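You operate a simulated robot arm through the tools that you are given. There is no shell and no other tool. Be economical: measure what you need, move in short steps, check, and stop when the job is done.

You run a simulated robot arm. Do the job below in one go: nothing can be reset, and whatever is moved stays where it is left.

## Task
Wash the brass bush in the parts washer and stand it on the drying rack.
Fine: lid shut while the pump runs; pump off before you open it, leave it open; the other bushes stay.

It is judged by the outcome, as a careful person would: the job done as asked, and still so three seconds after it is handed in. It fails if anything else is knocked over, pushed out of place, dropped, spilled or broken. A push-on lid holds only when it is set on centred and level and pressed home; a screw cap is set on level and turned clockwise until tight.

## Robot
A 6-joint arm with a two-finger gripper on a trunk, on a base that drives. Base frame: it is fixed to the floor where the robot stands at the start and does not move with it; the origin is under the middle of the robot, x ahead of it, y to its left, z up. Readings come in mm, degrees, newtons and seconds.
It reaches about 1298 mm from its shoulder. Its first joint turns from -149.0 to 149.0 degrees. Places, roughly: bath drain valve [300, 0, 100]; bath heat knob [600, 100, 900]; cure lamp switch [900, 1800, 1000]; dial arm [800, 800, 900]; dial zero knob [700, 600, 800]; dryer air lever [800, 300, 1000]; drying rack [600, 400, 800]; fume flap lever [900, 1900, 1000]; inside of the wire basket [600, -200, 700]; jet switch [400, -500, 700]; marking lever [500, 1300, 1000]; nest clamp [700, 1600, 900]; parts washer [600, -200, 400]; plate counter button [700, 1300, 800]; rating switch [600, 1200, 900]; top up button [700, 100, 900]. Payload 1.57 kg.
The TCP is the grasp point between the finger pads, 21 mm short of the fingertips. In the tool frame z runs along the fingers and y along their closing line. Largest opening 70 mm; the body of the gripper starts 50 mm behind the TCP.
Orientation is that of the tool frame in the base frame, as a unit quaternion [w, x, y, z]. With the fingers straight down and closing along the base's y, the tool's x points along the base's -x, its y along +y and its z along -z.

## Interface
- The arm moves only by the tool play_rows. Its argument "series" is a list of rows, each an object (a shift or turn left out is 0, a gripper value left out holds the last) with "fingers": the gripper command, from -1 (shut) to 1 (fully open), values between in proportion; "linear": the shift along the base's x, y, z in mm, a list of three; "angular": the turn, a rotation vector about the base's x, y, z in degrees, a list of three. In form: [{"fingers": fingers, "linear": [dx, dy, dz], "angular": [wx, wy, wz]}, ...]. A call has 1 to 20 rows; each row shifts and turns the commanded pose from where the row before left it. Rows are played at 5 a second. More than 50 mm and 8.6 degrees between two rows, or a gripper value outside its range, and nothing of the call is played. Where a pose cannot be reached the arm comes as near as it can. A force on the tool above 90 N (or 10 N above the force at the start of the call, whichever is more), or a blocked arm, ends the call early, and 0.2 s more pass. Each finger halts on what it meets, pressing with about 28 N; the grip force reading is that of the motor and also rises with nothing between the fingers. The clock runs only during rows and for 0.2 s after the last one: add rows that do not move to give the fingers time. The reply holds the time, the measured pose of the TCP, the force on the tool along the base axes, the opening and the grip force, in the units named above and with some noise, with the torque about the TCP (base axes, N m) and any sound that the robot's microphone picked up.
- Cameras (640 x 400 px; columns grow to the right, rows downward): "scene" is now at [27, 150.5, 1672.6]; the picture's right is [-0.25, -0.97, 0.00], its down [-0.70, 0.18, -0.69] and it looks along [0.67, -0.17, -0.73] (base axes); focal length 255 px, centre (320, 200). "wrist" rides on the gripper at [79, 4, -81] in the tool frame; the picture's right is [-0.05, 1.00, 0.00], its down [-0.67, -0.04, -0.74] and it looks along [-0.74, -0.04, 0.67] (tool axes); focal length 256 px, centre (320, 200). There is no depth. A picture from a camera that has moved, and an enlarged one, comes with that camera's place and axes in the base frame and with its lens. The place of the scene camera against the robot may be out by one fixed shift of up to 18 mm in any direction.
- capture(camera): a new picture of that camera. It takes no simulated time.
- raise_lower(by): slides the trunk up (or, below 0, down) by that many mm; the arm and the scene camera ride with it, the base frame stays. It gives what a move gives, with no picture.
- drive_base(legs): drives the robot by 1 to 6 legs, each [ahead, turn to the left] in mm and degrees, along the robot's own axes; the way and the turn of a leg run together, so that a leg with both is an arc; at most 1500 mm and 180 degrees a leg. The arm and the cameras ride along, it lands a little off, and it stops where it bumps. It gives what a move gives.
- head_to(pan, tilt): turns the head with the scene camera to pan (to the left, within 155 degrees either way) and tilt (down, from -29 to 69), counted from straight ahead of the robot. It gives what a move gives.
- enlarge(camera, box): a new picture of the part [left, top, right, bottom] of that camera's present view, enlarged. It takes no simulated time.
- hand_in(): hands the job in; it is judged then, once.

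Go step by step. Nothing tells you exact positions but the pictures and the camera data: compare them with the known pose of the tool, close in by small moves and look again before you grip or let go. The budget is 120 turns and 98 pictures, counting those below and the enlarged ones. Unless the task says otherwise, let go and move clear before handing in, and close with one line.

The tools are called after ">>>" as a command line: name --argument value ..., lists and objects as JSON in quotes. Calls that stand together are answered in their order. play_rows: Moves the arm, as the interface text tells. Its arguments: {"type":"object","properties":{"series":{"type":"array","items":{"type":"object","properties":{"fingers":{"type":"number"},"linear":{"type":"array","items":{"type":"number"}},"angular":{"type":"array","items":{"type":"number"}}}}}},"required":["series"]} The other tools are called the same way: raise_lower (by) slides the trunk up or down; drive_base (legs) drives the base; head_to (pan, tilt) turns the head that bears the scene camera; capture (camera) takes a picture; enlarge (camera, box) takes an enlarged picture of a part of a camera's view; hand_in () hands the job in.

At the start:

```text
clock: 0.0
tool_pos: [928.1, 105.7, 998.8]
ee_rot: [-0.001, -0.009, 1.0, 0.0]
contact_force: [-0.1, -0.1, -0.8]
moment: [0.04, -0.02, -0.03]
gripper_width: 70.0
grip_force: 0.1
trunk travel left (down, up): [-681.0, 289.0]
robot x, y, heading: [0.4, -5.1, -0.0]
head pan, tilt: [-14.6, 46.6]
```

scene: 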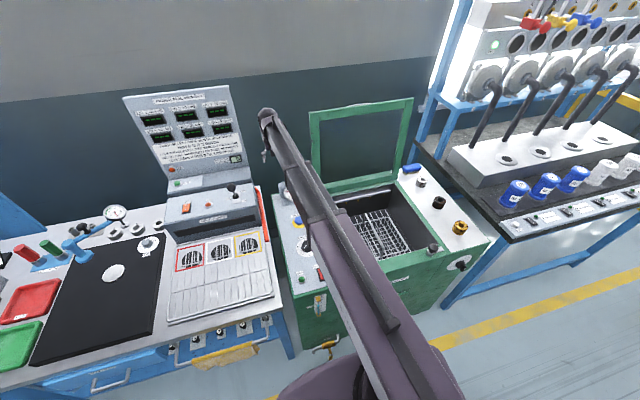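
wrist: 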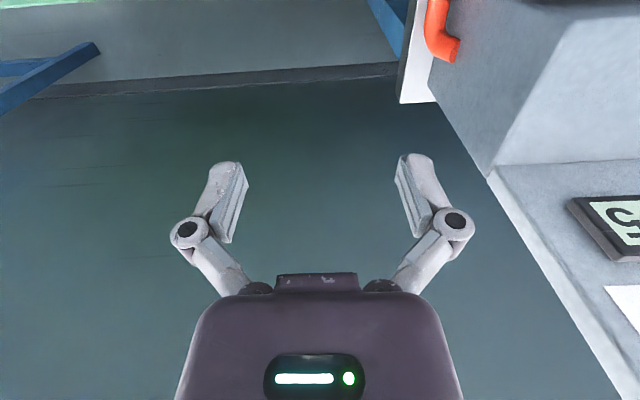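

I see the green parts washer with its lid open and several bushes on its right ledge; the brass one seems to be at about (460,227). I'll look closer.

>>> enlarge --camera "scene" --box '[370, 150, 500, 290]'

>>> enlarge --camera "scene" --box '[120, 90, 330, 360]'

>>> enlarge --camera "scene" --box '[260, 90, 500, 360]'

```text
2.86 times, centred on (435, 220) of scene
camera zoom: at [27.0, 150.5, 1672.6], right [-0.25, -0.97, 0.0], down [-0.7, 0.18, -0.69], along [0.67, -0.17, -0.73], focal length 728 px, centre (-9, 143)
```

zoom: 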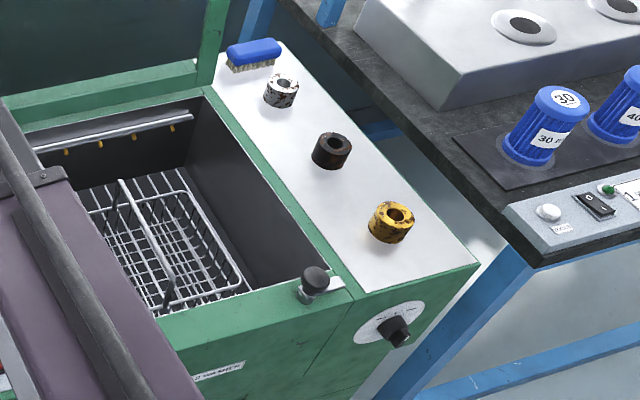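

```text
1.48 times, centred on (225, 225) of scene
camera zoom: at [27.0, 150.5, 1672.6], right [-0.25, -0.97, 0.0], down [-0.7, 0.18, -0.69], along [0.67, -0.17, -0.73], focal length 377 px, centre (461, 163)
```

zoom: 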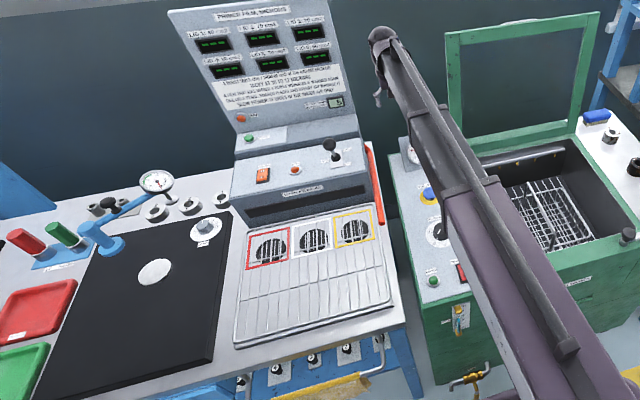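

```text
1.48 times, centred on (380, 225) of scene
camera zoom: at [27.0, 150.5, 1672.6], right [-0.25, -0.97, 0.0], down [-0.7, 0.18, -0.69], along [0.67, -0.17, -0.73], focal length 377 px, centre (231, 163)
```

zoom: 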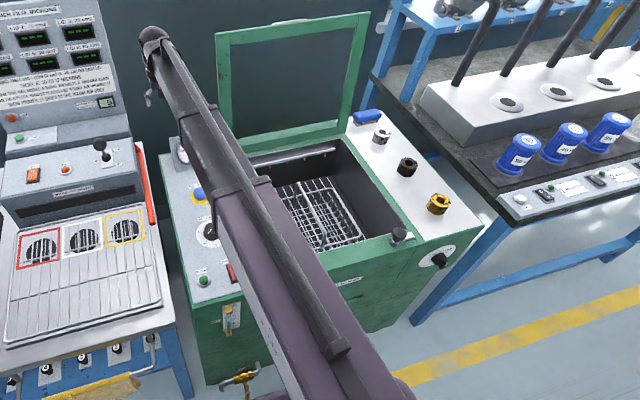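

The rack is on the left bench with a panel of instructions. I'll read the labels, and the washer's own panel.

>>> enlarge --camera "scene" --box '[120, 85, 260, 180]'

>>> enlarge --camera "scene" --box '[160, 175, 290, 330]'

>>> enlarge --camera "scene" --box '[265, 170, 355, 360]'

```text
4.21 times, centred on (190, 132) of scene
camera zoom: at [27.0, 150.5, 1672.6], right [-0.25, -0.97, 0.0], down [-0.7, 0.18, -0.69], along [0.67, -0.17, -0.73], focal length 1073 px, centre (867, 484)
```

zoom: 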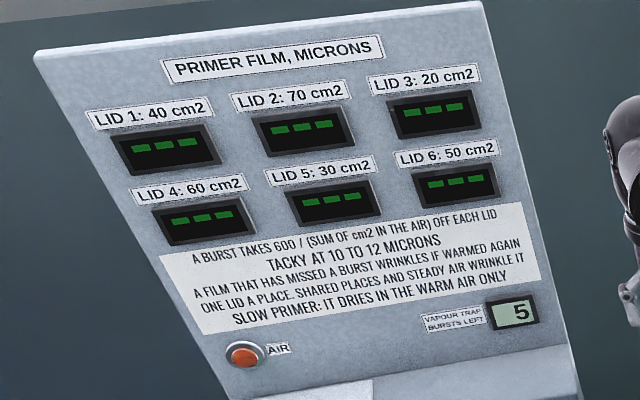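

```text
2.58 times, centred on (225, 252) of scene
camera zoom: at [27.0, 150.5, 1672.6], right [-0.25, -0.97, 0.0], down [-0.7, 0.18, -0.69], along [0.67, -0.17, -0.73], focal length 657 px, centre (565, 64)
```

zoom: 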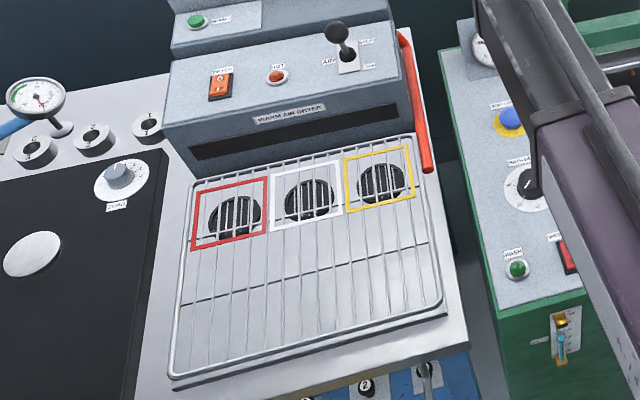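

```text
2.11 times, centred on (310, 265) of scene
camera zoom: at [27.0, 150.5, 1672.6], right [-0.25, -0.97, 0.0], down [-0.7, 0.18, -0.69], along [0.67, -0.17, -0.73], focal length 536 px, centre (341, 63)
```

zoom: 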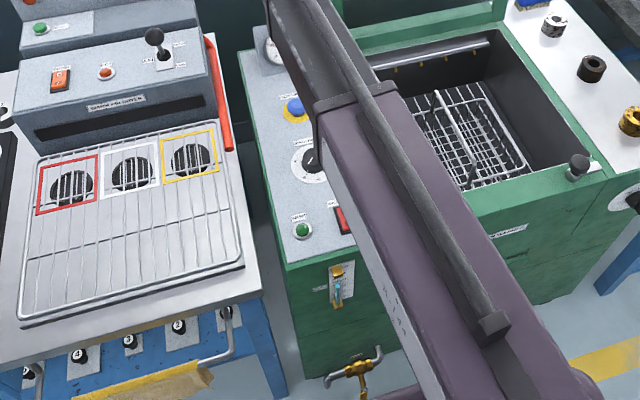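

The arm hides the washer's panel. I'll pull the hand back toward me, then swing it to the right above the bushes and look again.

>>> play_rows --series '[{"linear": [-45, 0, 15]}, {"linear": [-45, 0, 15]}, {"linear": [-45, 0, 15]}, {"linear": [-45, 0, 15]}, {"linear": [-45, 0, 15]}, {"linear": [-45, 0, 15]}, {"linear": [-45, 0, 10]}, {"linear": [-45, 0, 0]}, {"linear": [-40, -20, 0]}, {"linear": [0, -48, 0]}, {"linear": [0, -48, 0]}, {"linear": [0, -48, 0]}, {"linear": [0, -48, 0]}, {"linear": [0, -48, 0]}, {"linear": [0, -48, 0]}, {"linear": [0, -48, 0]}, {"linear": [0, -48, 0]}, {"linear": [0, -48, 0]}, {"linear": [0, -48, 0]}, {"linear": [0, -48, 0]}]'

>>> capture --camera "scene"

>>> capture --camera "wrist"

```text
clock: 4.2
tool_pos: [539.0, -444.2, 999.8]
ee_rot: [0.001, -0.008, 1.0, 0.0]
contact_force: [0.2, -0.7, -0.6]
moment: [0.01, -0.02, 0.03]
gripper_width: 70.1
grip_force: 0.0
out of reach, approached as far as the arm can: row 1, 2, 3, 4, 5, 6, 7, 9, 10, 11, 18, 19
trunk travel left (down, up): [-681.0, 289.0]
robot x, y, heading: [-1.1, -10.0, -0.2]
head pan, tilt: [-14.6, 46.6]
```

```text
89 pictures are left
camera scene: at [27.0, 149.8, 1672.7], right [-0.25, -0.97, 0.0], down [-0.7, 0.18, -0.69], along [0.67, -0.17, -0.73], focal length 255 px, centre (320, 200)
```

scene: 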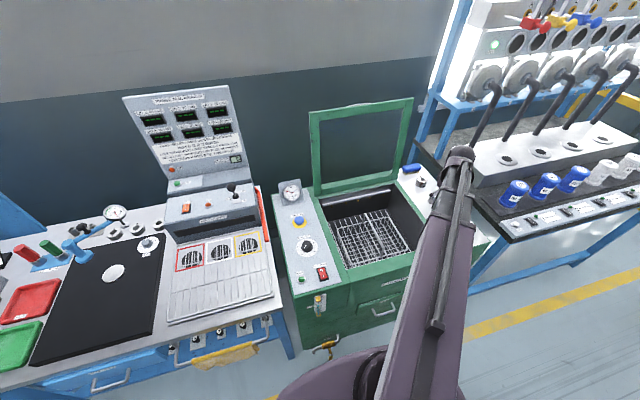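

```text
88 pictures are left
camera wrist: at [460.1, -440.9, 1081.2], right [0.04, 1.0, 0.0], down [0.67, -0.02, 0.74], along [0.74, -0.03, -0.67], focal length 256 px, centre (320, 200)
```

wrist: 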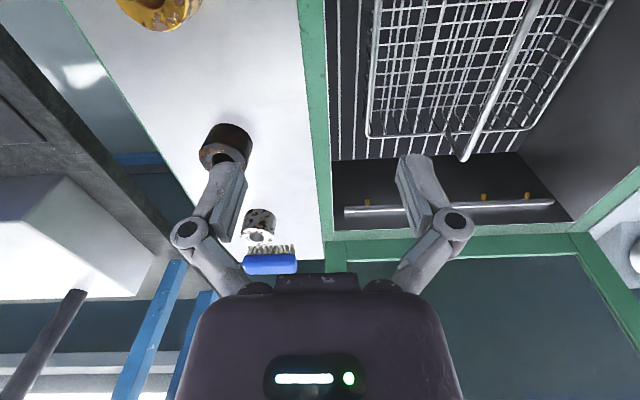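

The washer panel is clear now. Reading it closely.

>>> enlarge --camera "scene" --box '[270, 175, 350, 225]'

>>> enlarge --camera "scene" --box '[275, 220, 355, 270]'

>>> enlarge --camera "scene" --box '[280, 260, 420, 360]'

>>> enlarge --camera "wrist" --box '[320, 0, 640, 260]'

```text
8.00 times, centred on (310, 200) of scene
camera zoom: at [27.0, 149.8, 1672.7], right [-0.25, -0.97, 0.0], down [-0.7, 0.18, -0.69], along [0.67, -0.17, -0.73], focal length 2038 px, centre (400, 200)
```

zoom: 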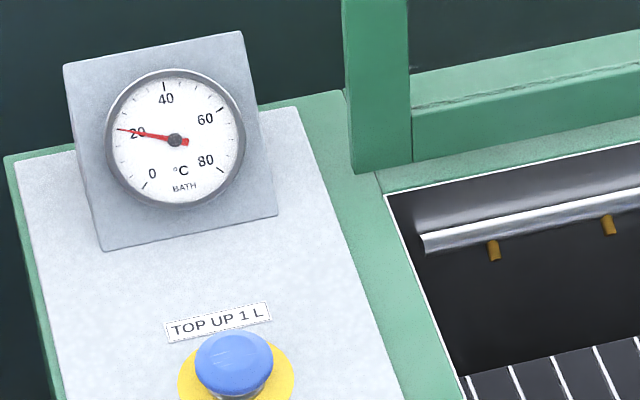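

```text
8.00 times, centred on (315, 245) of scene
camera zoom: at [27.0, 149.8, 1672.7], right [-0.25, -0.97, 0.0], down [-0.7, 0.18, -0.69], along [0.67, -0.17, -0.73], focal length 2038 px, centre (360, -160)
```

zoom: 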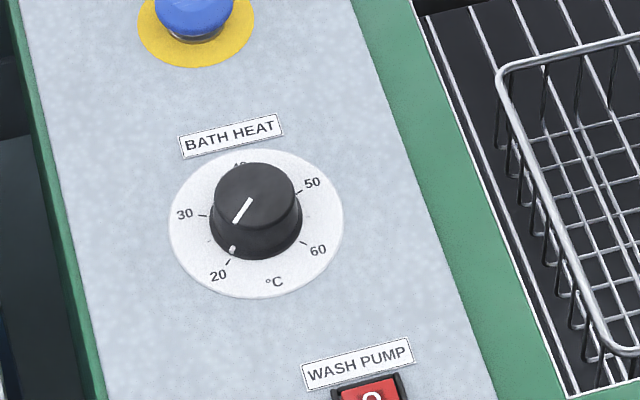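

```text
4.00 times, centred on (350, 310) of scene
camera zoom: at [27.0, 149.8, 1672.7], right [-0.25, -0.97, 0.0], down [-0.7, 0.18, -0.69], along [0.67, -0.17, -0.73], focal length 1019 px, centre (200, -240)
```

zoom: 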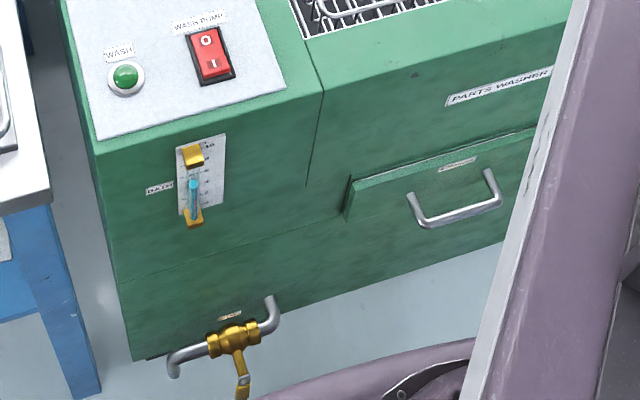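

```text
1.54 times, centred on (480, 130) of wrist
camera zoom: at [460.1, -440.9, 1081.2], right [0.04, 1.0, 0.0], down [0.67, -0.02, 0.74], along [0.74, -0.03, -0.67], focal length 394 px, centre (74, 308)
```

zoom: 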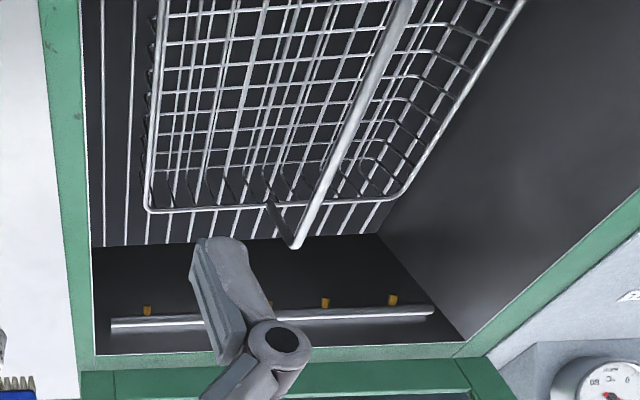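

>>> enlarge --camera "scene" --box '[290, 265, 350, 325]'

>>> enlarge --camera "scene" --box '[350, 270, 420, 315]'

>>> enlarge --camera "scene" --box '[160, 160, 260, 260]'

```text
6.67 times, centred on (320, 295) of scene
camera zoom: at [27.0, 149.8, 1672.7], right [-0.25, -0.97, 0.0], down [-0.7, 0.18, -0.69], along [0.67, -0.17, -0.73], focal length 1698 px, centre (320, -433)
```

zoom: 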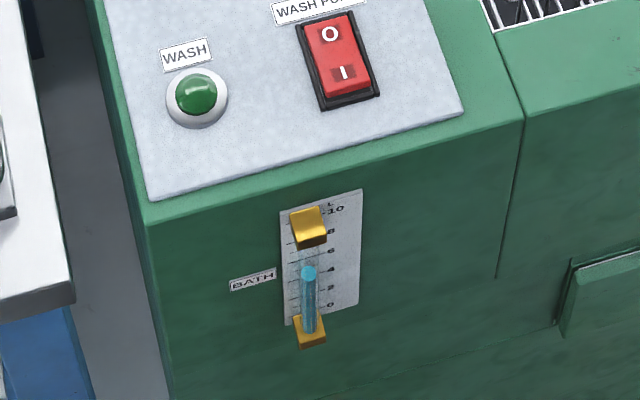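

```text
8.89 times, centred on (385, 292) of scene
camera zoom: at [27.0, 149.8, 1672.7], right [-0.25, -0.97, 0.0], down [-0.7, 0.18, -0.69], along [0.67, -0.17, -0.73], focal length 2264 px, centre (-258, -622)
```

zoom: 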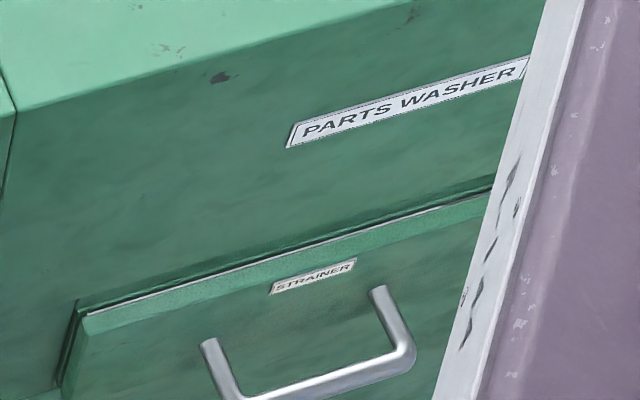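

```text
4.00 times, centred on (210, 210) of scene
camera zoom: at [27.0, 149.8, 1672.7], right [-0.25, -0.97, 0.0], down [-0.7, 0.18, -0.69], along [0.67, -0.17, -0.73], focal length 1019 px, centre (760, 160)
```

zoom: 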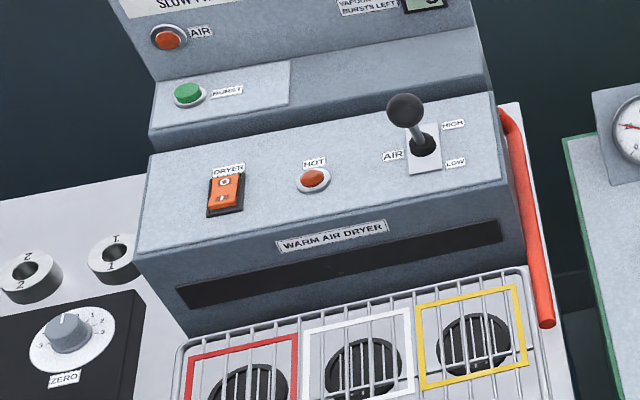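

Bath: 4 L at about 20 °C, and the pump switch is on the left panel. The brass bush is roughly at (503,-568,840). I'll move the hand back for a wrist view of it and of the front right knob.

>>> play_rows --series '[{"linear": [-45, -30, 0]}, {"linear": [-45, -30, 0]}, {"linear": [-45, -30, 0]}, {"linear": [0, -34, 0]}]'

>>> capture --camera "wrist"

>>> capture --camera "scene"

```text
refused: row 1 steps farther than a row can; nothing moved
```

```text
80 pictures are left
camera wrist: at [460.1, -440.9, 1081.2], right [0.04, 1.0, 0.0], down [0.67, -0.02, 0.74], along [0.74, -0.03, -0.67], focal length 256 px, centre (320, 200)
```

wrist: 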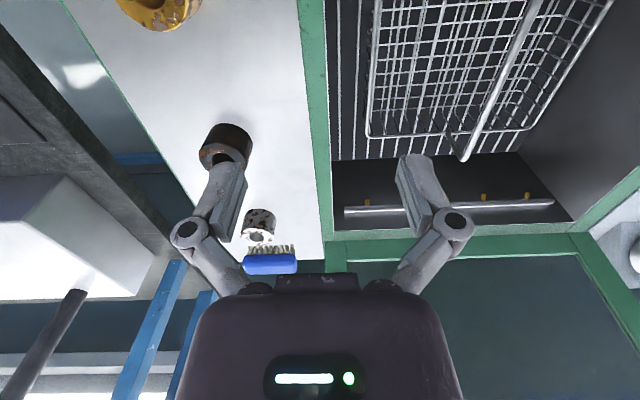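

```text
79 pictures are left
camera scene: at [27.0, 149.8, 1672.7], right [-0.25, -0.97, 0.0], down [-0.7, 0.18, -0.69], along [0.67, -0.17, -0.73], focal length 255 px, centre (320, 200)
```

scene: 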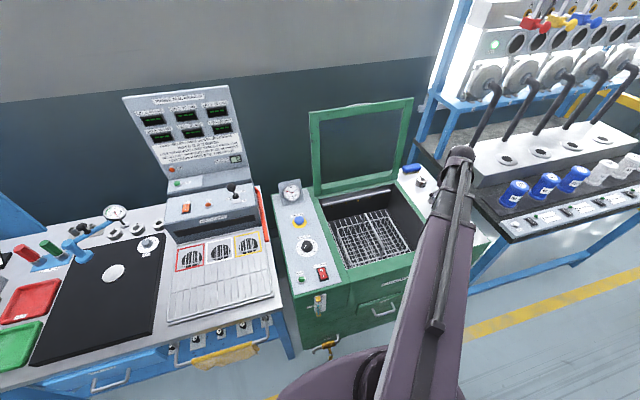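

The step was a little too long, so nothing moved. Trying again with shorter rows.

>>> play_rows --series '[{"linear": [-35, -25, 0]}, {"linear": [-35, -25, 0]}, {"linear": [-35, -25, 0]}, {"linear": [-35, -25, 0]}, {"linear": [0, -24, 0]}]'

```text
clock: 5.4
tool_pos: [399.5, -568.5, 999.3]
ee_rot: [0.0, -0.008, 1.0, -0.001]
contact_force: [-0.7, -0.4, 0.9]
moment: [0.03, -0.01, -0.02]
gripper_width: 70.2
grip_force: 0.1
out of reach, approached as far as the arm can: row 4
trunk travel left (down, up): [-681.0, 289.0]
robot x, y, heading: [-0.2, -12.2, -0.1]
head pan, tilt: [-14.6, 46.6]
```

>>> capture --camera "wrist"

>>> enlarge --camera "scene" --box '[380, 160, 510, 300]'

```text
78 pictures are left
camera wrist: at [320.7, -566.3, 1081.2], right [0.04, 1.0, 0.0], down [0.67, -0.02, 0.74], along [0.74, -0.03, -0.67], focal length 256 px, centre (320, 200)
```

wrist: 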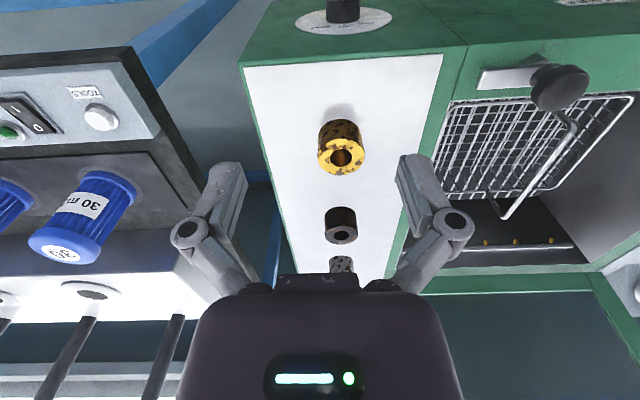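

```text
2.86 times, centred on (445, 230) of scene
camera zoom: at [26.9, 150.0, 1672.7], right [-0.25, -0.97, 0.0], down [-0.7, 0.18, -0.69], along [0.67, -0.17, -0.73], focal length 728 px, centre (-37, 114)
```

zoom: 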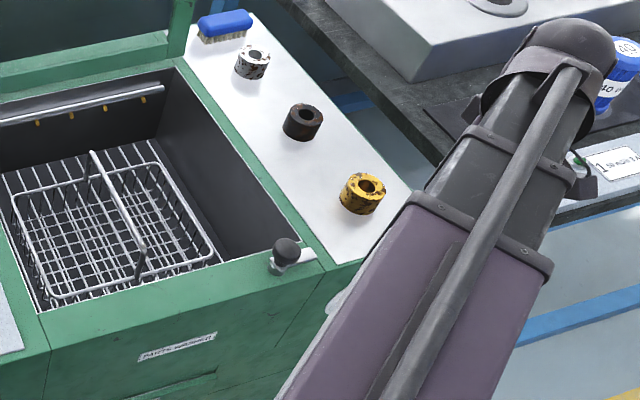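

The brass bush's top centre works out near (490,-553,868). I'll go above it and check.

>>> play_rows --series '[{"fingers": 1, "linear": [45, 8, 0]}, {"linear": [45, 7, -10]}, {"linear": [0, 0, -30]}, {"linear": [0, 0, 0]}]'

>>> capture --camera "wrist"

```text
clock: 6.4
tool_pos: [486.3, -552.5, 999.5]
ee_rot: [0.0, -0.009, 1.0, 0.0]
contact_force: [0.7, -0.2, 0.4]
moment: [0.01, -0.02, 0.0]
gripper_width: 69.9
grip_force: 0.0
out of reach, approached as far as the arm can: row 2, 3
trunk travel left (down, up): [-681.0, 289.0]
robot x, y, heading: [2.0, -10.8, -0.2]
head pan, tilt: [-14.6, 46.6]
```

```text
76 pictures are left
camera wrist: at [407.3, -550.2, 1081.4], right [0.04, 1.0, 0.0], down [0.67, -0.02, 0.74], along [0.74, -0.03, -0.67], focal length 256 px, centre (320, 200)
```

wrist: 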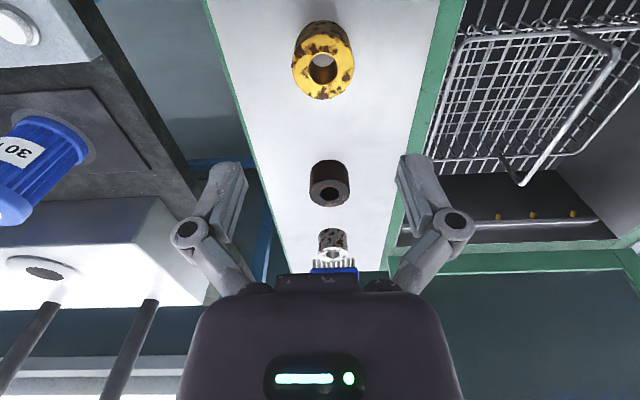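

The bush is well lined up, but the height did not change. I'll test a short pure downward move.

>>> play_rows --series '[{"linear": [0, 0, -20]}, {"linear": [0, 0, 0]}]'

```text
clock: 7.0
tool_pos: [484.6, -552.2, 1000.1]
ee_rot: [0.001, -0.009, 1.0, 0.0]
contact_force: [-0.1, -0.2, 0.7]
moment: [0.01, -0.01, 0.02]
gripper_width: 69.9
grip_force: 0.0
out of reach, approached as far as the arm can: row 1
trunk travel left (down, up): [-681.0, 289.0]
robot x, y, heading: [0.2, -10.3, -0.2]
head pan, tilt: [-14.6, 46.6]
```

The arm doesn't change height in this pose; I'll use the trunk for height. Try lowering 40 mm.

>>> raise_lower --by -60

>>> capture --camera "wrist"

```text
clock: 8.0
tool_pos: [485.9, -551.9, 939.0]
ee_rot: [0.0, -0.009, 1.0, 0.0]
contact_force: [0.3, 1.3, -0.5]
moment: [0.0, 0.06, -0.05]
gripper_width: 69.9
grip_force: 0.0
trunk travel left (down, up): [-621.0, 349.0]
robot x, y, heading: [0.9, -9.0, -0.3]
head pan, tilt: [-14.6, 46.6]
```

```text
75 pictures are left
camera wrist: at [407.1, -550.2, 1021.5], right [0.04, 1.0, 0.0], down [0.67, -0.02, 0.74], along [0.74, -0.03, -0.67], focal length 256 px, centre (320, 200)
```

wrist: 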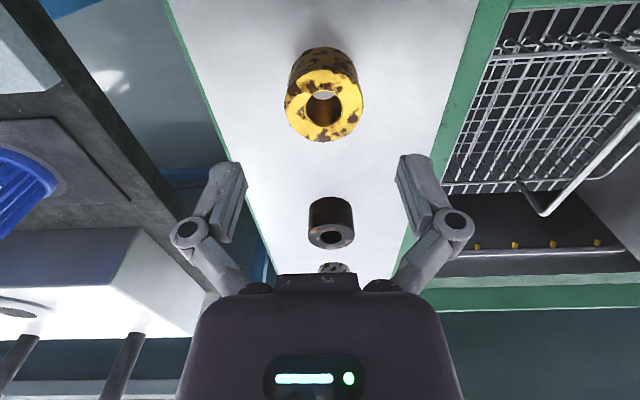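

The bush top centre is at about (488,-552,866), with a diameter of about 50 mm and the deck near z 837. I'll nudge 2 mm ahead and lower around it.

>>> play_rows --series '[{"fingers": 1, "linear": [2, 0, 0]}, {"linear": [0, 0, 0]}]'

>>> raise_lower --by -74

>>> capture --camera "wrist"

```text
clock: 8.6
tool_pos: [487.5, -552.9, 940.4]
ee_rot: [0.0, -0.009, 1.0, 0.001]
contact_force: [0.3, 0.4, 0.0]
moment: [-0.01, 0.0, 0.01]
gripper_width: 70.1
grip_force: 0.0
trunk travel left (down, up): [-621.0, 349.0]
robot x, y, heading: [-3.4, -13.9, -0.3]
head pan, tilt: [-14.6, 46.6]
```

```text
clock: 9.7
tool_pos: [488.0, -552.1, 866.1]
ee_rot: [0.0, -0.008, 1.0, -0.001]
contact_force: [0.3, 0.1, -0.3]
moment: [-0.02, -0.04, -0.02]
gripper_width: 70.0
grip_force: 0.0
trunk travel left (down, up): [-547.0, 423.0]
robot x, y, heading: [-1.5, -11.2, -0.0]
head pan, tilt: [-14.6, 46.6]
```

```text
74 pictures are left
camera wrist: at [408.9, -550.6, 947.5], right [0.04, 1.0, 0.0], down [0.67, -0.02, 0.74], along [0.74, -0.03, -0.67], focal length 256 px, centre (320, 200)
```

wrist: 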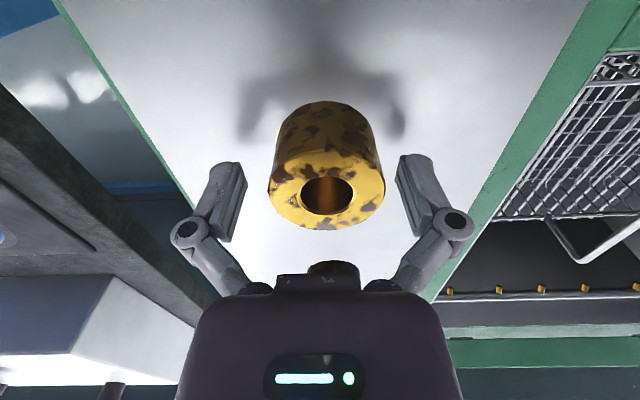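

The fingers straddle the bush. I'll shift a little ahead, go down 4 mm and close.

>>> raise_lower --by -4

>>> play_rows --series '[{"fingers": 1, "linear": [2, 0, 0]}, {"fingers": -1}, {"fingers": -1}, {"fingers": -1}, {"fingers": -1}]'

>>> raise_lower --by 10

>>> capture --camera "wrist"

```text
clock: 10.2
tool_pos: [487.0, -552.9, 862.5]
ee_rot: [0.0, -0.009, 1.0, 0.0]
contact_force: [-0.3, 0.1, 0.5]
moment: [0.0, 0.0, 0.0]
gripper_width: 69.8
grip_force: 0.2
trunk travel left (down, up): [-543.0, 427.0]
robot x, y, heading: [-0.7, -11.4, -0.6]
head pan, tilt: [-14.6, 46.6]
```

```text
clock: 11.4
tool_pos: [488.5, -552.6, 862.6]
ee_rot: [0.001, -0.009, 1.0, 0.0]
contact_force: [0.3, 1.4, 1.3]
moment: [0.05, 0.0, -0.02]
gripper_width: 47.7
grip_force: 27.8
trunk travel left (down, up): [-543.0, 427.0]
robot x, y, heading: [0.3, -11.7, -0.2]
head pan, tilt: [-14.6, 46.6]
```

```text
clock: 12.0
tool_pos: [488.4, -553.2, 872.6]
ee_rot: [0.0, -0.009, 1.0, 0.001]
contact_force: [-0.1, -0.8, 0.1]
moment: [-0.02, 0.03, 0.02]
gripper_width: 48.6
grip_force: 0.0
trunk travel left (down, up): [-553.0, 417.0]
robot x, y, heading: [-3.1, -10.7, -0.2]
head pan, tilt: [-14.6, 46.6]
```

```text
73 pictures are left
camera wrist: at [410.7, -550.6, 953.5], right [0.04, 1.0, 0.0], down [0.67, -0.02, 0.74], along [0.74, -0.03, -0.67], focal length 256 px, centre (320, 200)
```

wrist: 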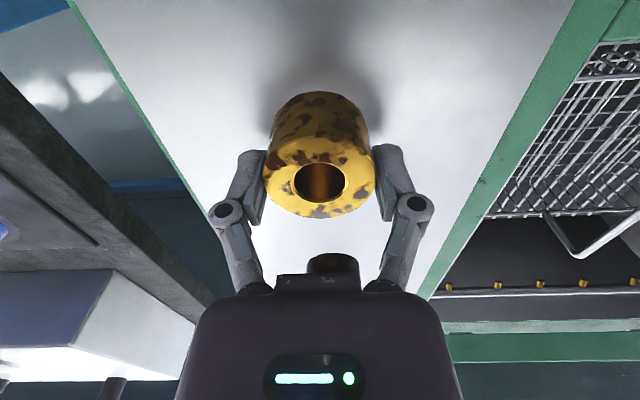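

The bush stayed down: grip force dropped to 0 while the trunk rose. I'll lower, grip again, and check whether the trunk move itself loosens the fingers.

>>> raise_lower --by -10

>>> play_rows --series '[{"fingers": -1}, {"fingers": -1}, {"fingers": -1}]'

>>> play_rows --series '[{"fingers": -1, "linear": [0, 0, 10]}, {"fingers": -1}, {"fingers": -1}]'

>>> capture --camera "wrist"

```text
clock: 12.6
tool_pos: [488.8, -552.6, 863.2]
ee_rot: [0.0, -0.009, 1.0, 0.0]
contact_force: [-2.5, 1.4, 8.8]
moment: [-0.14, -0.06, 0.01]
gripper_width: 47.7
grip_force: 28.2
trunk travel left (down, up): [-543.0, 427.0]
robot x, y, heading: [1.9, -10.2, 0.1]
head pan, tilt: [-14.6, 46.6]
```

```text
clock: 13.4
tool_pos: [488.5, -552.8, 861.8]
ee_rot: [0.0, -0.01, 1.0, 0.0]
contact_force: [-2.3, 1.6, 6.4]
moment: [0.07, 0.18, -0.03]
gripper_width: 47.5
grip_force: 28.2
trunk travel left (down, up): [-543.0, 427.0]
robot x, y, heading: [3.7, -10.6, 0.1]
head pan, tilt: [-14.6, 46.6]
```

```text
clock: 14.2
tool_pos: [488.8, -552.3, 862.0]
ee_rot: [0.0, -0.01, 1.0, 0.001]
contact_force: [-2.1, 1.6, 4.9]
moment: [0.1, 0.16, -0.02]
gripper_width: 47.8
grip_force: 27.9
out of reach, approached as far as the arm can: row 1
trunk travel left (down, up): [-543.0, 427.0]
robot x, y, heading: [-0.9, -12.7, 0.0]
head pan, tilt: [-14.6, 46.6]
```

```text
72 pictures are left
camera wrist: at [410.3, -550.1, 943.8], right [0.04, 1.0, 0.0], down [0.67, -0.02, 0.75], along [0.74, -0.03, -0.67], focal length 256 px, centre (320, 200)
```

wrist: 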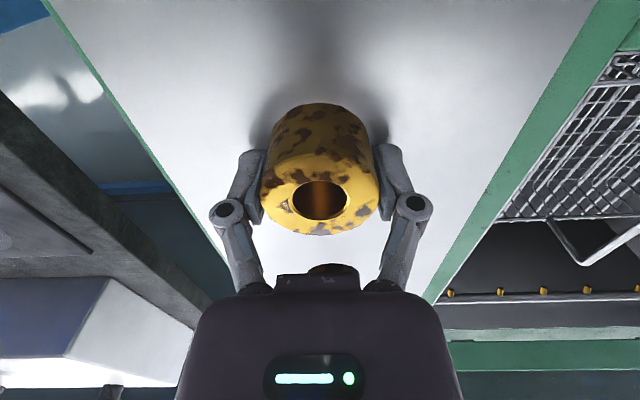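

Grip reads 28 N here. I'll raise only 3 mm and read again.

>>> raise_lower --by 3

>>> play_rows --series '[{"fingers": -1}, {"fingers": -1}]'

>>> raise_lower --by 8

>>> play_rows --series '[{"fingers": -1}, {"fingers": -1}]'

>>> capture --camera "wrist"

```text
clock: 14.7
tool_pos: [489.6, -553.1, 864.7]
ee_rot: [0.0, -0.009, 1.0, 0.0]
contact_force: [-0.3, -0.3, -2.1]
moment: [0.0, -0.01, 0.04]
gripper_width: 47.5
grip_force: 27.4
trunk travel left (down, up): [-546.0, 424.0]
robot x, y, heading: [1.3, -13.8, 0.3]
head pan, tilt: [-14.6, 46.6]
```

```text
clock: 15.3
tool_pos: [489.4, -552.7, 864.1]
ee_rot: [0.0, -0.009, 1.0, 0.001]
contact_force: [0.1, 0.7, -1.9]
moment: [0.03, -0.06, 0.02]
gripper_width: 47.2
grip_force: 27.5
trunk travel left (down, up): [-546.0, 424.0]
robot x, y, heading: [3.4, -9.4, -0.1]
head pan, tilt: [-14.6, 46.6]
```

```text
clock: 15.9
tool_pos: [487.8, -553.1, 872.6]
ee_rot: [0.0, -0.009, 1.0, 0.0]
contact_force: [-0.1, 0.6, -2.5]
moment: [0.04, 0.0, 0.01]
gripper_width: 47.4
grip_force: 28.2
trunk travel left (down, up): [-554.0, 416.0]
robot x, y, heading: [0.5, -13.8, 0.1]
head pan, tilt: [-14.6, 46.6]
```

```text
clock: 16.5
tool_pos: [489.5, -553.3, 873.4]
ee_rot: [0.0, -0.009, 1.0, 0.0]
contact_force: [-0.3, -0.8, -2.9]
moment: [0.01, -0.02, 0.01]
gripper_width: 47.4
grip_force: 27.6
trunk travel left (down, up): [-554.0, 416.0]
robot x, y, heading: [-0.1, -9.8, -0.2]
head pan, tilt: [-14.6, 46.6]
```

```text
71 pictures are left
camera wrist: at [410.7, -550.6, 954.3], right [0.04, 1.0, 0.0], down [0.67, -0.02, 0.74], along [0.74, -0.03, -0.67], focal length 256 px, centre (320, 200)
```

wrist: 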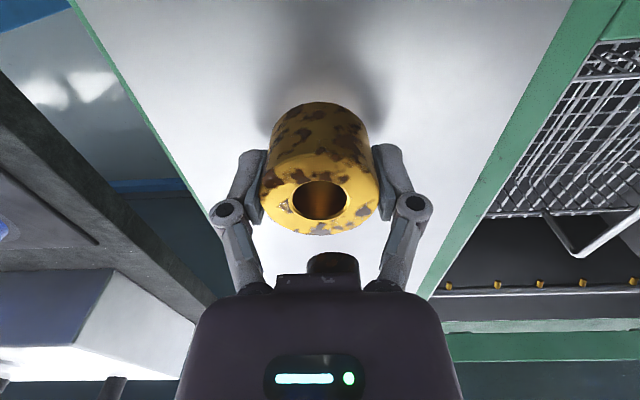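

The bush is now lifted and held (about 2.5 N of weight). I'll raise it higher and look at the basket.

>>> raise_lower --by 127

>>> capture --camera "scene"

>>> capture --camera "wrist"

```text
clock: 18.1
tool_pos: [489.0, -552.9, 1001.0]
ee_rot: [0.0, -0.009, 1.0, 0.0]
contact_force: [-0.6, 0.1, -2.4]
moment: [-0.01, 0.0, 0.01]
gripper_width: 47.6
grip_force: 28.2
trunk travel left (down, up): [-681.0, 289.0]
robot x, y, heading: [-1.8, -12.0, -0.3]
head pan, tilt: [-14.6, 46.6]
```

```text
70 pictures are left
camera scene: at [27.1, 150.2, 1672.6], right [-0.25, -0.97, 0.0], down [-0.7, 0.18, -0.69], along [0.67, -0.17, -0.73], focal length 255 px, centre (320, 200)
```

scene: 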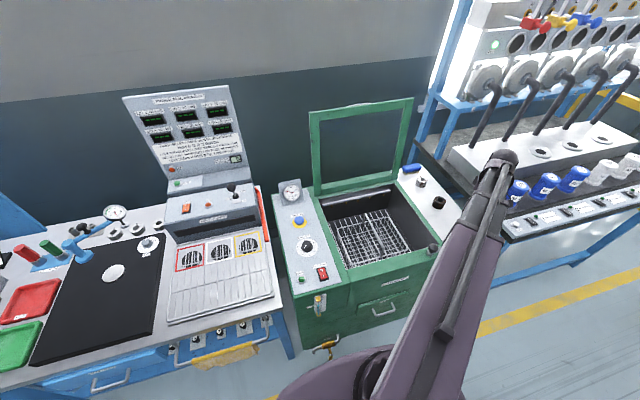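

```text
69 pictures are left
camera wrist: at [410.8, -550.7, 1081.2], right [0.04, 1.0, 0.0], down [0.67, -0.02, 0.74], along [0.74, -0.03, -0.67], focal length 256 px, centre (320, 200)
```

wrist: 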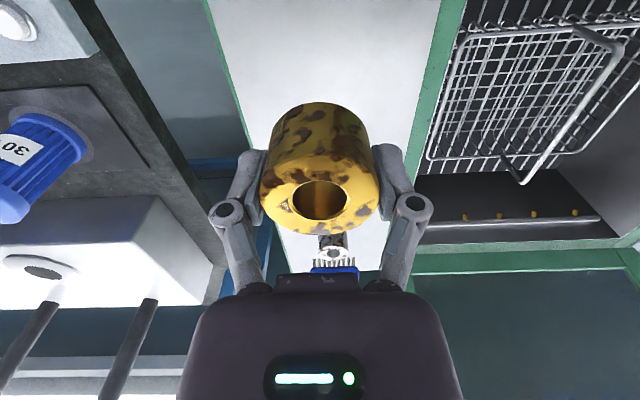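

>>> enlarge --camera "scene" --box '[310, 180, 450, 280]'

>>> enlarge --camera "scene" --box '[295, 90, 435, 200]'

```text
4.00 times, centred on (380, 230) of scene
camera zoom: at [27.1, 150.2, 1672.6], right [-0.25, -0.97, 0.0], down [-0.7, 0.18, -0.69], along [0.67, -0.17, -0.73], focal length 1019 px, centre (80, 80)
```

zoom: 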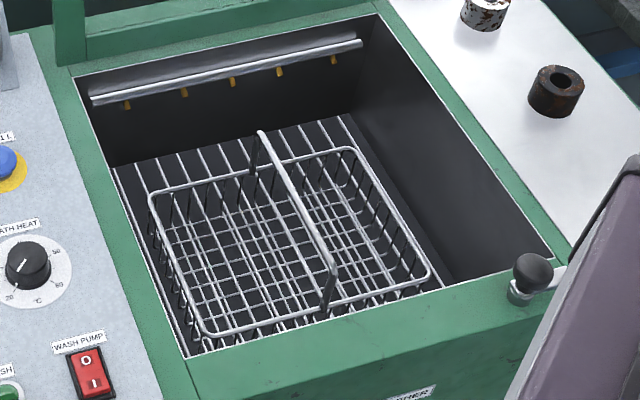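

```text
3.64 times, centred on (365, 145) of scene
camera zoom: at [27.1, 150.2, 1672.6], right [-0.25, -0.97, 0.0], down [-0.7, 0.18, -0.69], along [0.67, -0.17, -0.73], focal length 926 px, centre (156, 400)
```

zoom: 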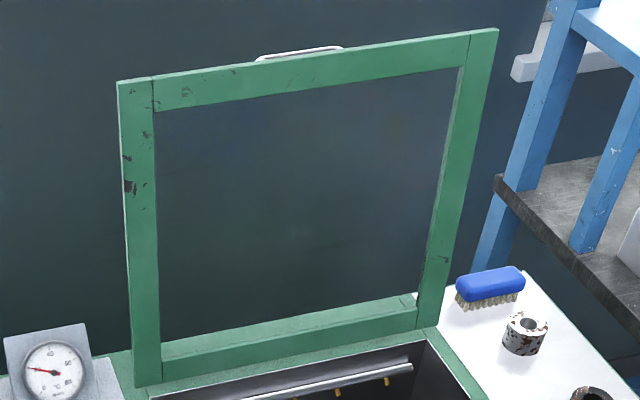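

The basket's rim is near z 725, spanning x 515–707 and y −105…−362, with a bail handle along y ≈ −238 at z 784. Before reaching in, I want to see how the arm hangs above the tool.

>>> head_to --pan -50 --tilt 55

>>> capture --camera "scene"

```text
clock: 19.1
tool_pos: [487.9, -553.0, 999.3]
ee_rot: [0.0, -0.009, 1.0, 0.0]
contact_force: [-0.7, 0.2, -3.6]
moment: [0.01, -0.04, 0.03]
gripper_width: 47.7
grip_force: 27.8
trunk travel left (down, up): [-681.0, 289.0]
robot x, y, heading: [1.9, -10.3, -0.2]
head pan, tilt: [-50.0, 55.0]
```

```text
66 pictures are left
camera scene: at [-4.1, 115.2, 1661.4], right [-0.77, -0.64, 0.0], down [-0.53, 0.63, -0.57], along [0.37, -0.44, -0.82], focal length 255 px, centre (320, 200)
```

scene: 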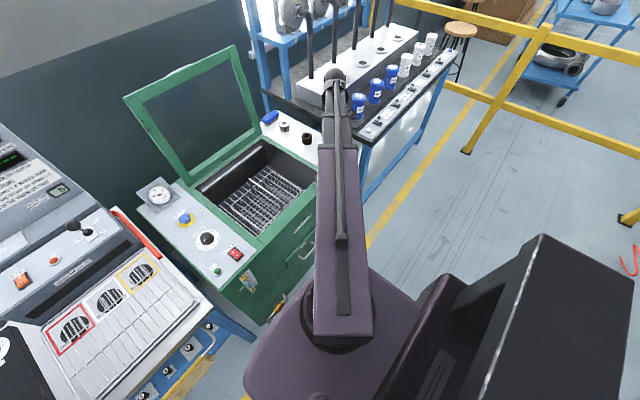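

The arm is a telescoping boom, so height comes from the trunk. I'll look closer at the boom's end to judge how far the tool hangs below it.

>>> enlarge --camera "scene" --box '[280, 60, 380, 360]'

>>> enlarge --camera "scene" --box '[295, 60, 375, 160]'

```text
1.33 times, centred on (330, 210) of scene
camera zoom: at [-4.1, 115.2, 1661.4], right [-0.77, -0.64, 0.0], down [-0.53, 0.63, -0.57], along [0.37, -0.44, -0.82], focal length 340 px, centre (307, 187)
```

zoom: 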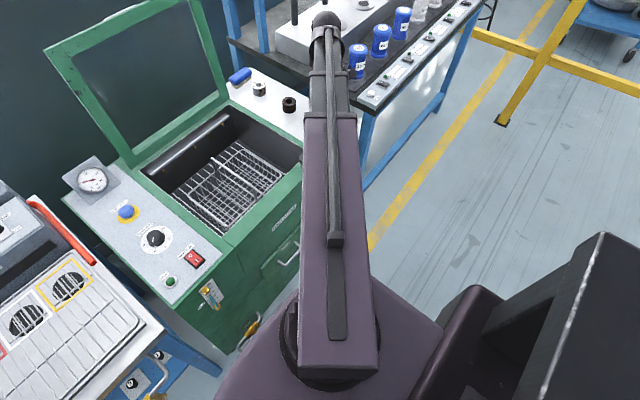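

```text
4.00 times, centred on (335, 110) of scene
camera zoom: at [-4.1, 115.2, 1661.4], right [-0.77, -0.64, 0.0], down [-0.53, 0.63, -0.57], along [0.37, -0.44, -0.82], focal length 1019 px, centre (260, 560)
```

zoom: 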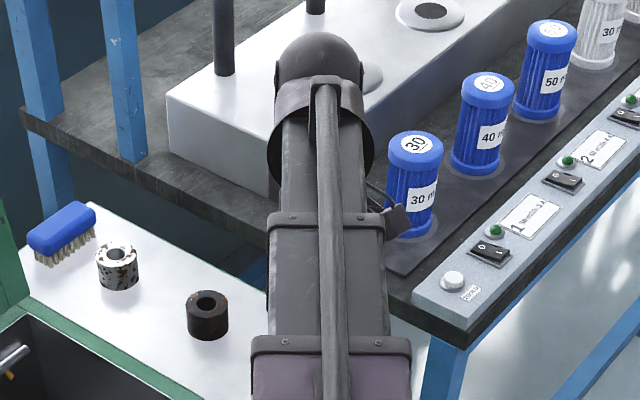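

The tool hangs about 190 mm under the boom's ball end, and only the thinner boom stages would cross the washer rim. I'll carry the bush over the right half of the basket at the current height and look.

>>> head_to --pan -14.6 --tilt 46.6

>>> play_rows --series '[{"fingers": -1, "linear": [21, 40, 0]}, {"linear": [21, 40, 0]}, {"linear": [21, 40, 0]}, {"linear": [21, 40, 0]}, {"linear": [21, 40, 0]}, {"linear": [21, 40, 0]}, {"linear": [0, 12, 0]}, {"linear": [0, 0, 0]}]'

>>> capture --camera "wrist"

>>> capture --camera "scene"

```text
clock: 20.1
tool_pos: [488.9, -552.2, 999.1]
ee_rot: [-0.001, -0.009, 1.0, -0.001]
contact_force: [0.8, -0.3, -2.3]
moment: [-0.03, -0.02, 0.0]
gripper_width: 47.6
grip_force: 27.8
trunk travel left (down, up): [-681.0, 289.0]
robot x, y, heading: [-0.7, -10.7, 0.1]
head pan, tilt: [-14.6, 46.6]
```

```text
clock: 21.9
tool_pos: [614.5, -298.9, 1000.0]
ee_rot: [0.0, -0.009, 1.0, 0.0]
contact_force: [0.2, 0.0, -3.2]
moment: [0.01, 0.0, -0.01]
gripper_width: 47.7
grip_force: 27.5
trunk travel left (down, up): [-681.0, 289.0]
robot x, y, heading: [-0.3, -9.6, -0.3]
head pan, tilt: [-14.6, 46.6]
```

```text
63 pictures are left
camera wrist: at [535.2, -297.5, 1081.3], right [0.04, 1.0, 0.0], down [0.67, -0.02, 0.74], along [0.74, -0.03, -0.67], focal length 256 px, centre (320, 200)
```

wrist: 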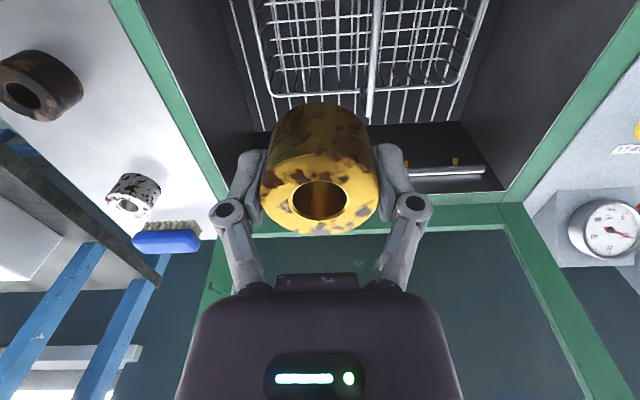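

```text
62 pictures are left
camera scene: at [27.1, 150.2, 1672.6], right [-0.25, -0.97, 0.0], down [-0.7, 0.18, -0.69], along [0.66, -0.17, -0.73], focal length 255 px, centre (320, 200)
```

scene: 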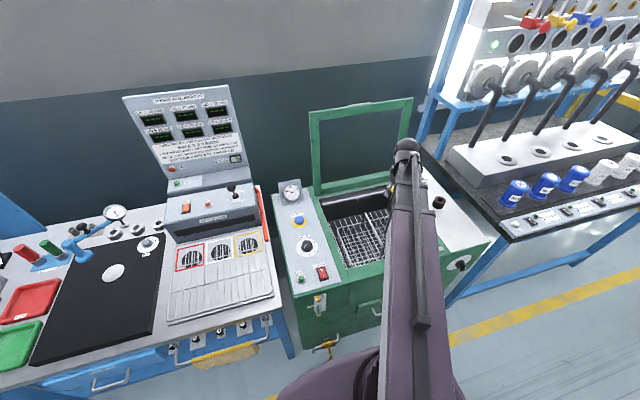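

The basket's right half spans y −241 to −376, so I'll aim at y −308. Lower in stages and check.

>>> play_rows --series '[{"fingers": -1, "linear": [0, -9, 0]}, {"linear": [0, 0, 0]}]'

>>> raise_lower --by -150

>>> capture --camera "wrist"

>>> capture --camera "scene"

```text
clock: 22.5
tool_pos: [613.7, -309.4, 999.9]
ee_rot: [0.0, -0.009, 1.0, 0.0]
contact_force: [-0.9, -0.5, -2.3]
moment: [0.01, -0.01, 0.01]
gripper_width: 47.7
grip_force: 27.9
trunk travel left (down, up): [-681.0, 289.0]
robot x, y, heading: [-2.7, -8.0, -0.2]
head pan, tilt: [-14.6, 46.6]
```

```text
clock: 24.2
tool_pos: [615.2, -309.4, 849.6]
ee_rot: [0.0, -0.008, 1.0, -0.001]
contact_force: [-0.3, -0.1, -0.9]
moment: [0.0, -0.04, 0.0]
gripper_width: 47.7
grip_force: 28.1
trunk travel left (down, up): [-531.0, 439.0]
robot x, y, heading: [-1.2, -10.2, -0.2]
head pan, tilt: [-14.6, 46.6]
```

```text
61 pictures are left
camera wrist: at [535.7, -306.9, 931.4], right [0.04, 1.0, 0.0], down [0.67, -0.02, 0.74], along [0.74, -0.03, -0.67], focal length 256 px, centre (320, 200)
```

wrist: 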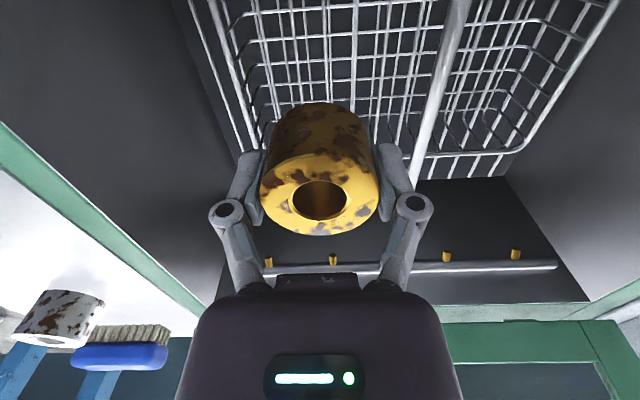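

```text
60 pictures are left
camera scene: at [27.0, 150.4, 1522.6], right [-0.25, -0.97, 0.0], down [-0.7, 0.18, -0.69], along [0.66, -0.17, -0.73], focal length 255 px, centre (320, 200)
```

scene: 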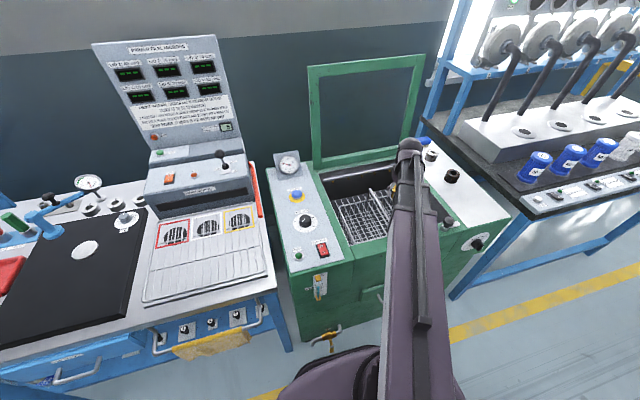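

>>> enlarge --camera "wrist" --box '[400, 0, 640, 200]'

>>> enlarge --camera "scene" --box '[310, 120, 500, 320]'

```text
2.00 times, centred on (520, 100) of wrist
camera zoom: at [535.7, -306.9, 931.4], right [0.04, 1.0, 0.0], down [0.67, -0.02, 0.74], along [0.74, -0.03, -0.67], focal length 512 px, centre (-80, 400)
```

zoom: 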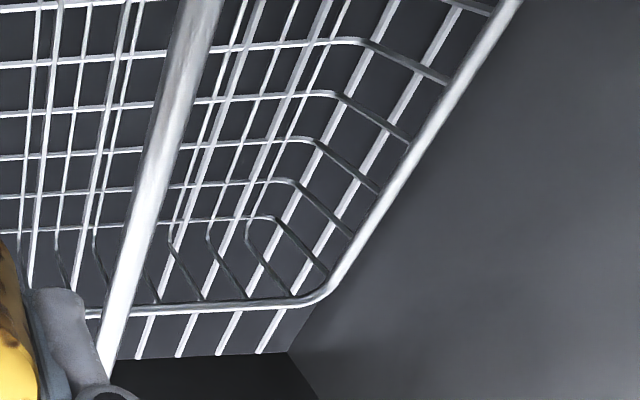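

```text
2.00 times, centred on (405, 220) of scene
camera zoom: at [27.0, 150.4, 1522.6], right [-0.25, -0.97, 0.0], down [-0.7, 0.18, -0.69], along [0.66, -0.17, -0.73], focal length 510 px, centre (150, 160)
```

zoom: 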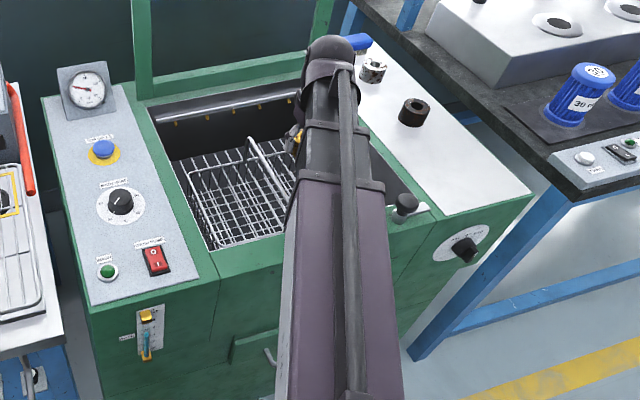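

The basket floor seems to be around z 655, so the boom will come close to the washer's front rim. I'll back the robot up a bit so the thinner boom stages cross the rim, after raising for safety.

>>> raise_lower --by 100

>>> drive_base --legs '[[-200, 0]]'

```text
clock: 25.6
tool_pos: [614.8, -307.6, 948.5]
ee_rot: [-0.001, -0.009, 1.0, 0.0]
contact_force: [0.6, 0.3, -3.7]
moment: [0.01, -0.02, 0.01]
gripper_width: 47.6
grip_force: 27.9
trunk travel left (down, up): [-631.0, 339.0]
robot x, y, heading: [0.4, -15.9, -0.0]
head pan, tilt: [-14.6, 46.6]
```

```text
clock: 27.4
tool_pos: [413.2, -307.8, 948.8]
ee_rot: [0.001, -0.011, 1.0, 0.0]
contact_force: [0.2, -0.3, -1.7]
moment: [-0.04, -0.02, -0.02]
gripper_width: 47.7
grip_force: 28.3
trunk travel left (down, up): [-631.0, 339.0]
robot x, y, heading: [-202.2, -10.8, 0.2]
head pan, tilt: [-14.6, 46.6]
```

>>> play_rows --series '[{"fingers": -1, "linear": [45, 0, 0]}, {"linear": [45, 0, 0]}, {"linear": [45, 0, 0]}, {"linear": [45, 0, 0]}, {"linear": [22, 0, 0]}, {"linear": [0, 0, 0]}]'

>>> raise_lower --by -170

>>> capture --camera "scene"

>>> capture --camera "wrist"

```text
clock: 28.8
tool_pos: [616.5, -307.8, 949.4]
ee_rot: [0.0, -0.011, 1.0, 0.0]
contact_force: [-0.6, 0.2, -2.4]
moment: [0.0, -0.04, 0.02]
gripper_width: 47.6
grip_force: 28.0
trunk travel left (down, up): [-631.0, 339.0]
robot x, y, heading: [-201.3, -12.9, 0.0]
head pan, tilt: [-14.6, 46.6]
```

```text
clock: 30.7
tool_pos: [616.8, -308.1, 778.9]
ee_rot: [0.0, -0.011, 1.0, -0.001]
contact_force: [0.6, 0.0, -3.1]
moment: [0.04, -0.01, 0.01]
gripper_width: 47.7
grip_force: 27.7
trunk travel left (down, up): [-461.0, 509.0]
robot x, y, heading: [-202.2, -9.7, 0.0]
head pan, tilt: [-14.6, 46.6]
```

```text
57 pictures are left
camera scene: at [-175.7, 150.6, 1452.6], right [-0.25, -0.97, 0.0], down [-0.7, 0.18, -0.69], along [0.67, -0.17, -0.73], focal length 255 px, centre (320, 200)
```

scene: 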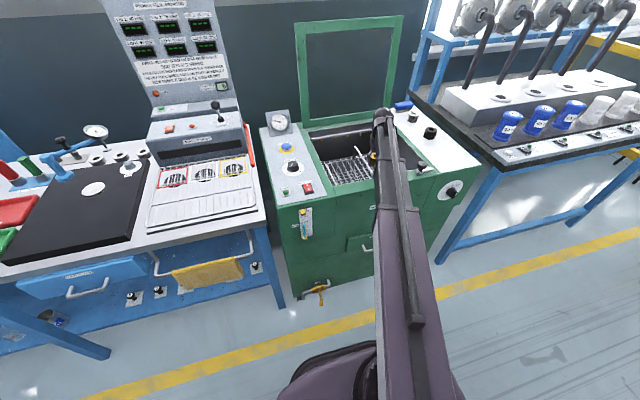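

```text
56 pictures are left
camera wrist: at [538.2, -305.2, 861.3], right [0.03, 1.0, 0.0], down [0.67, -0.02, 0.74], along [0.74, -0.02, -0.67], focal length 256 px, centre (320, 200)
```

wrist: 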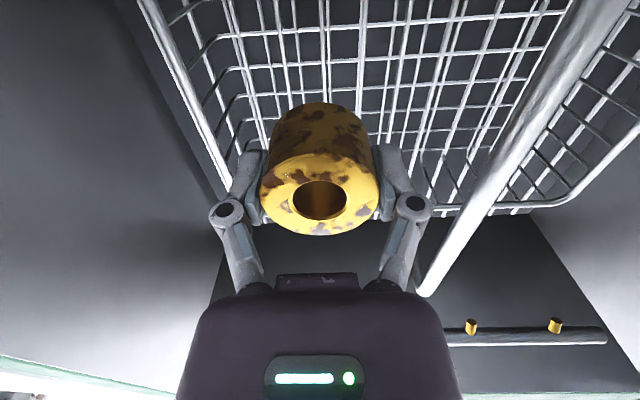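

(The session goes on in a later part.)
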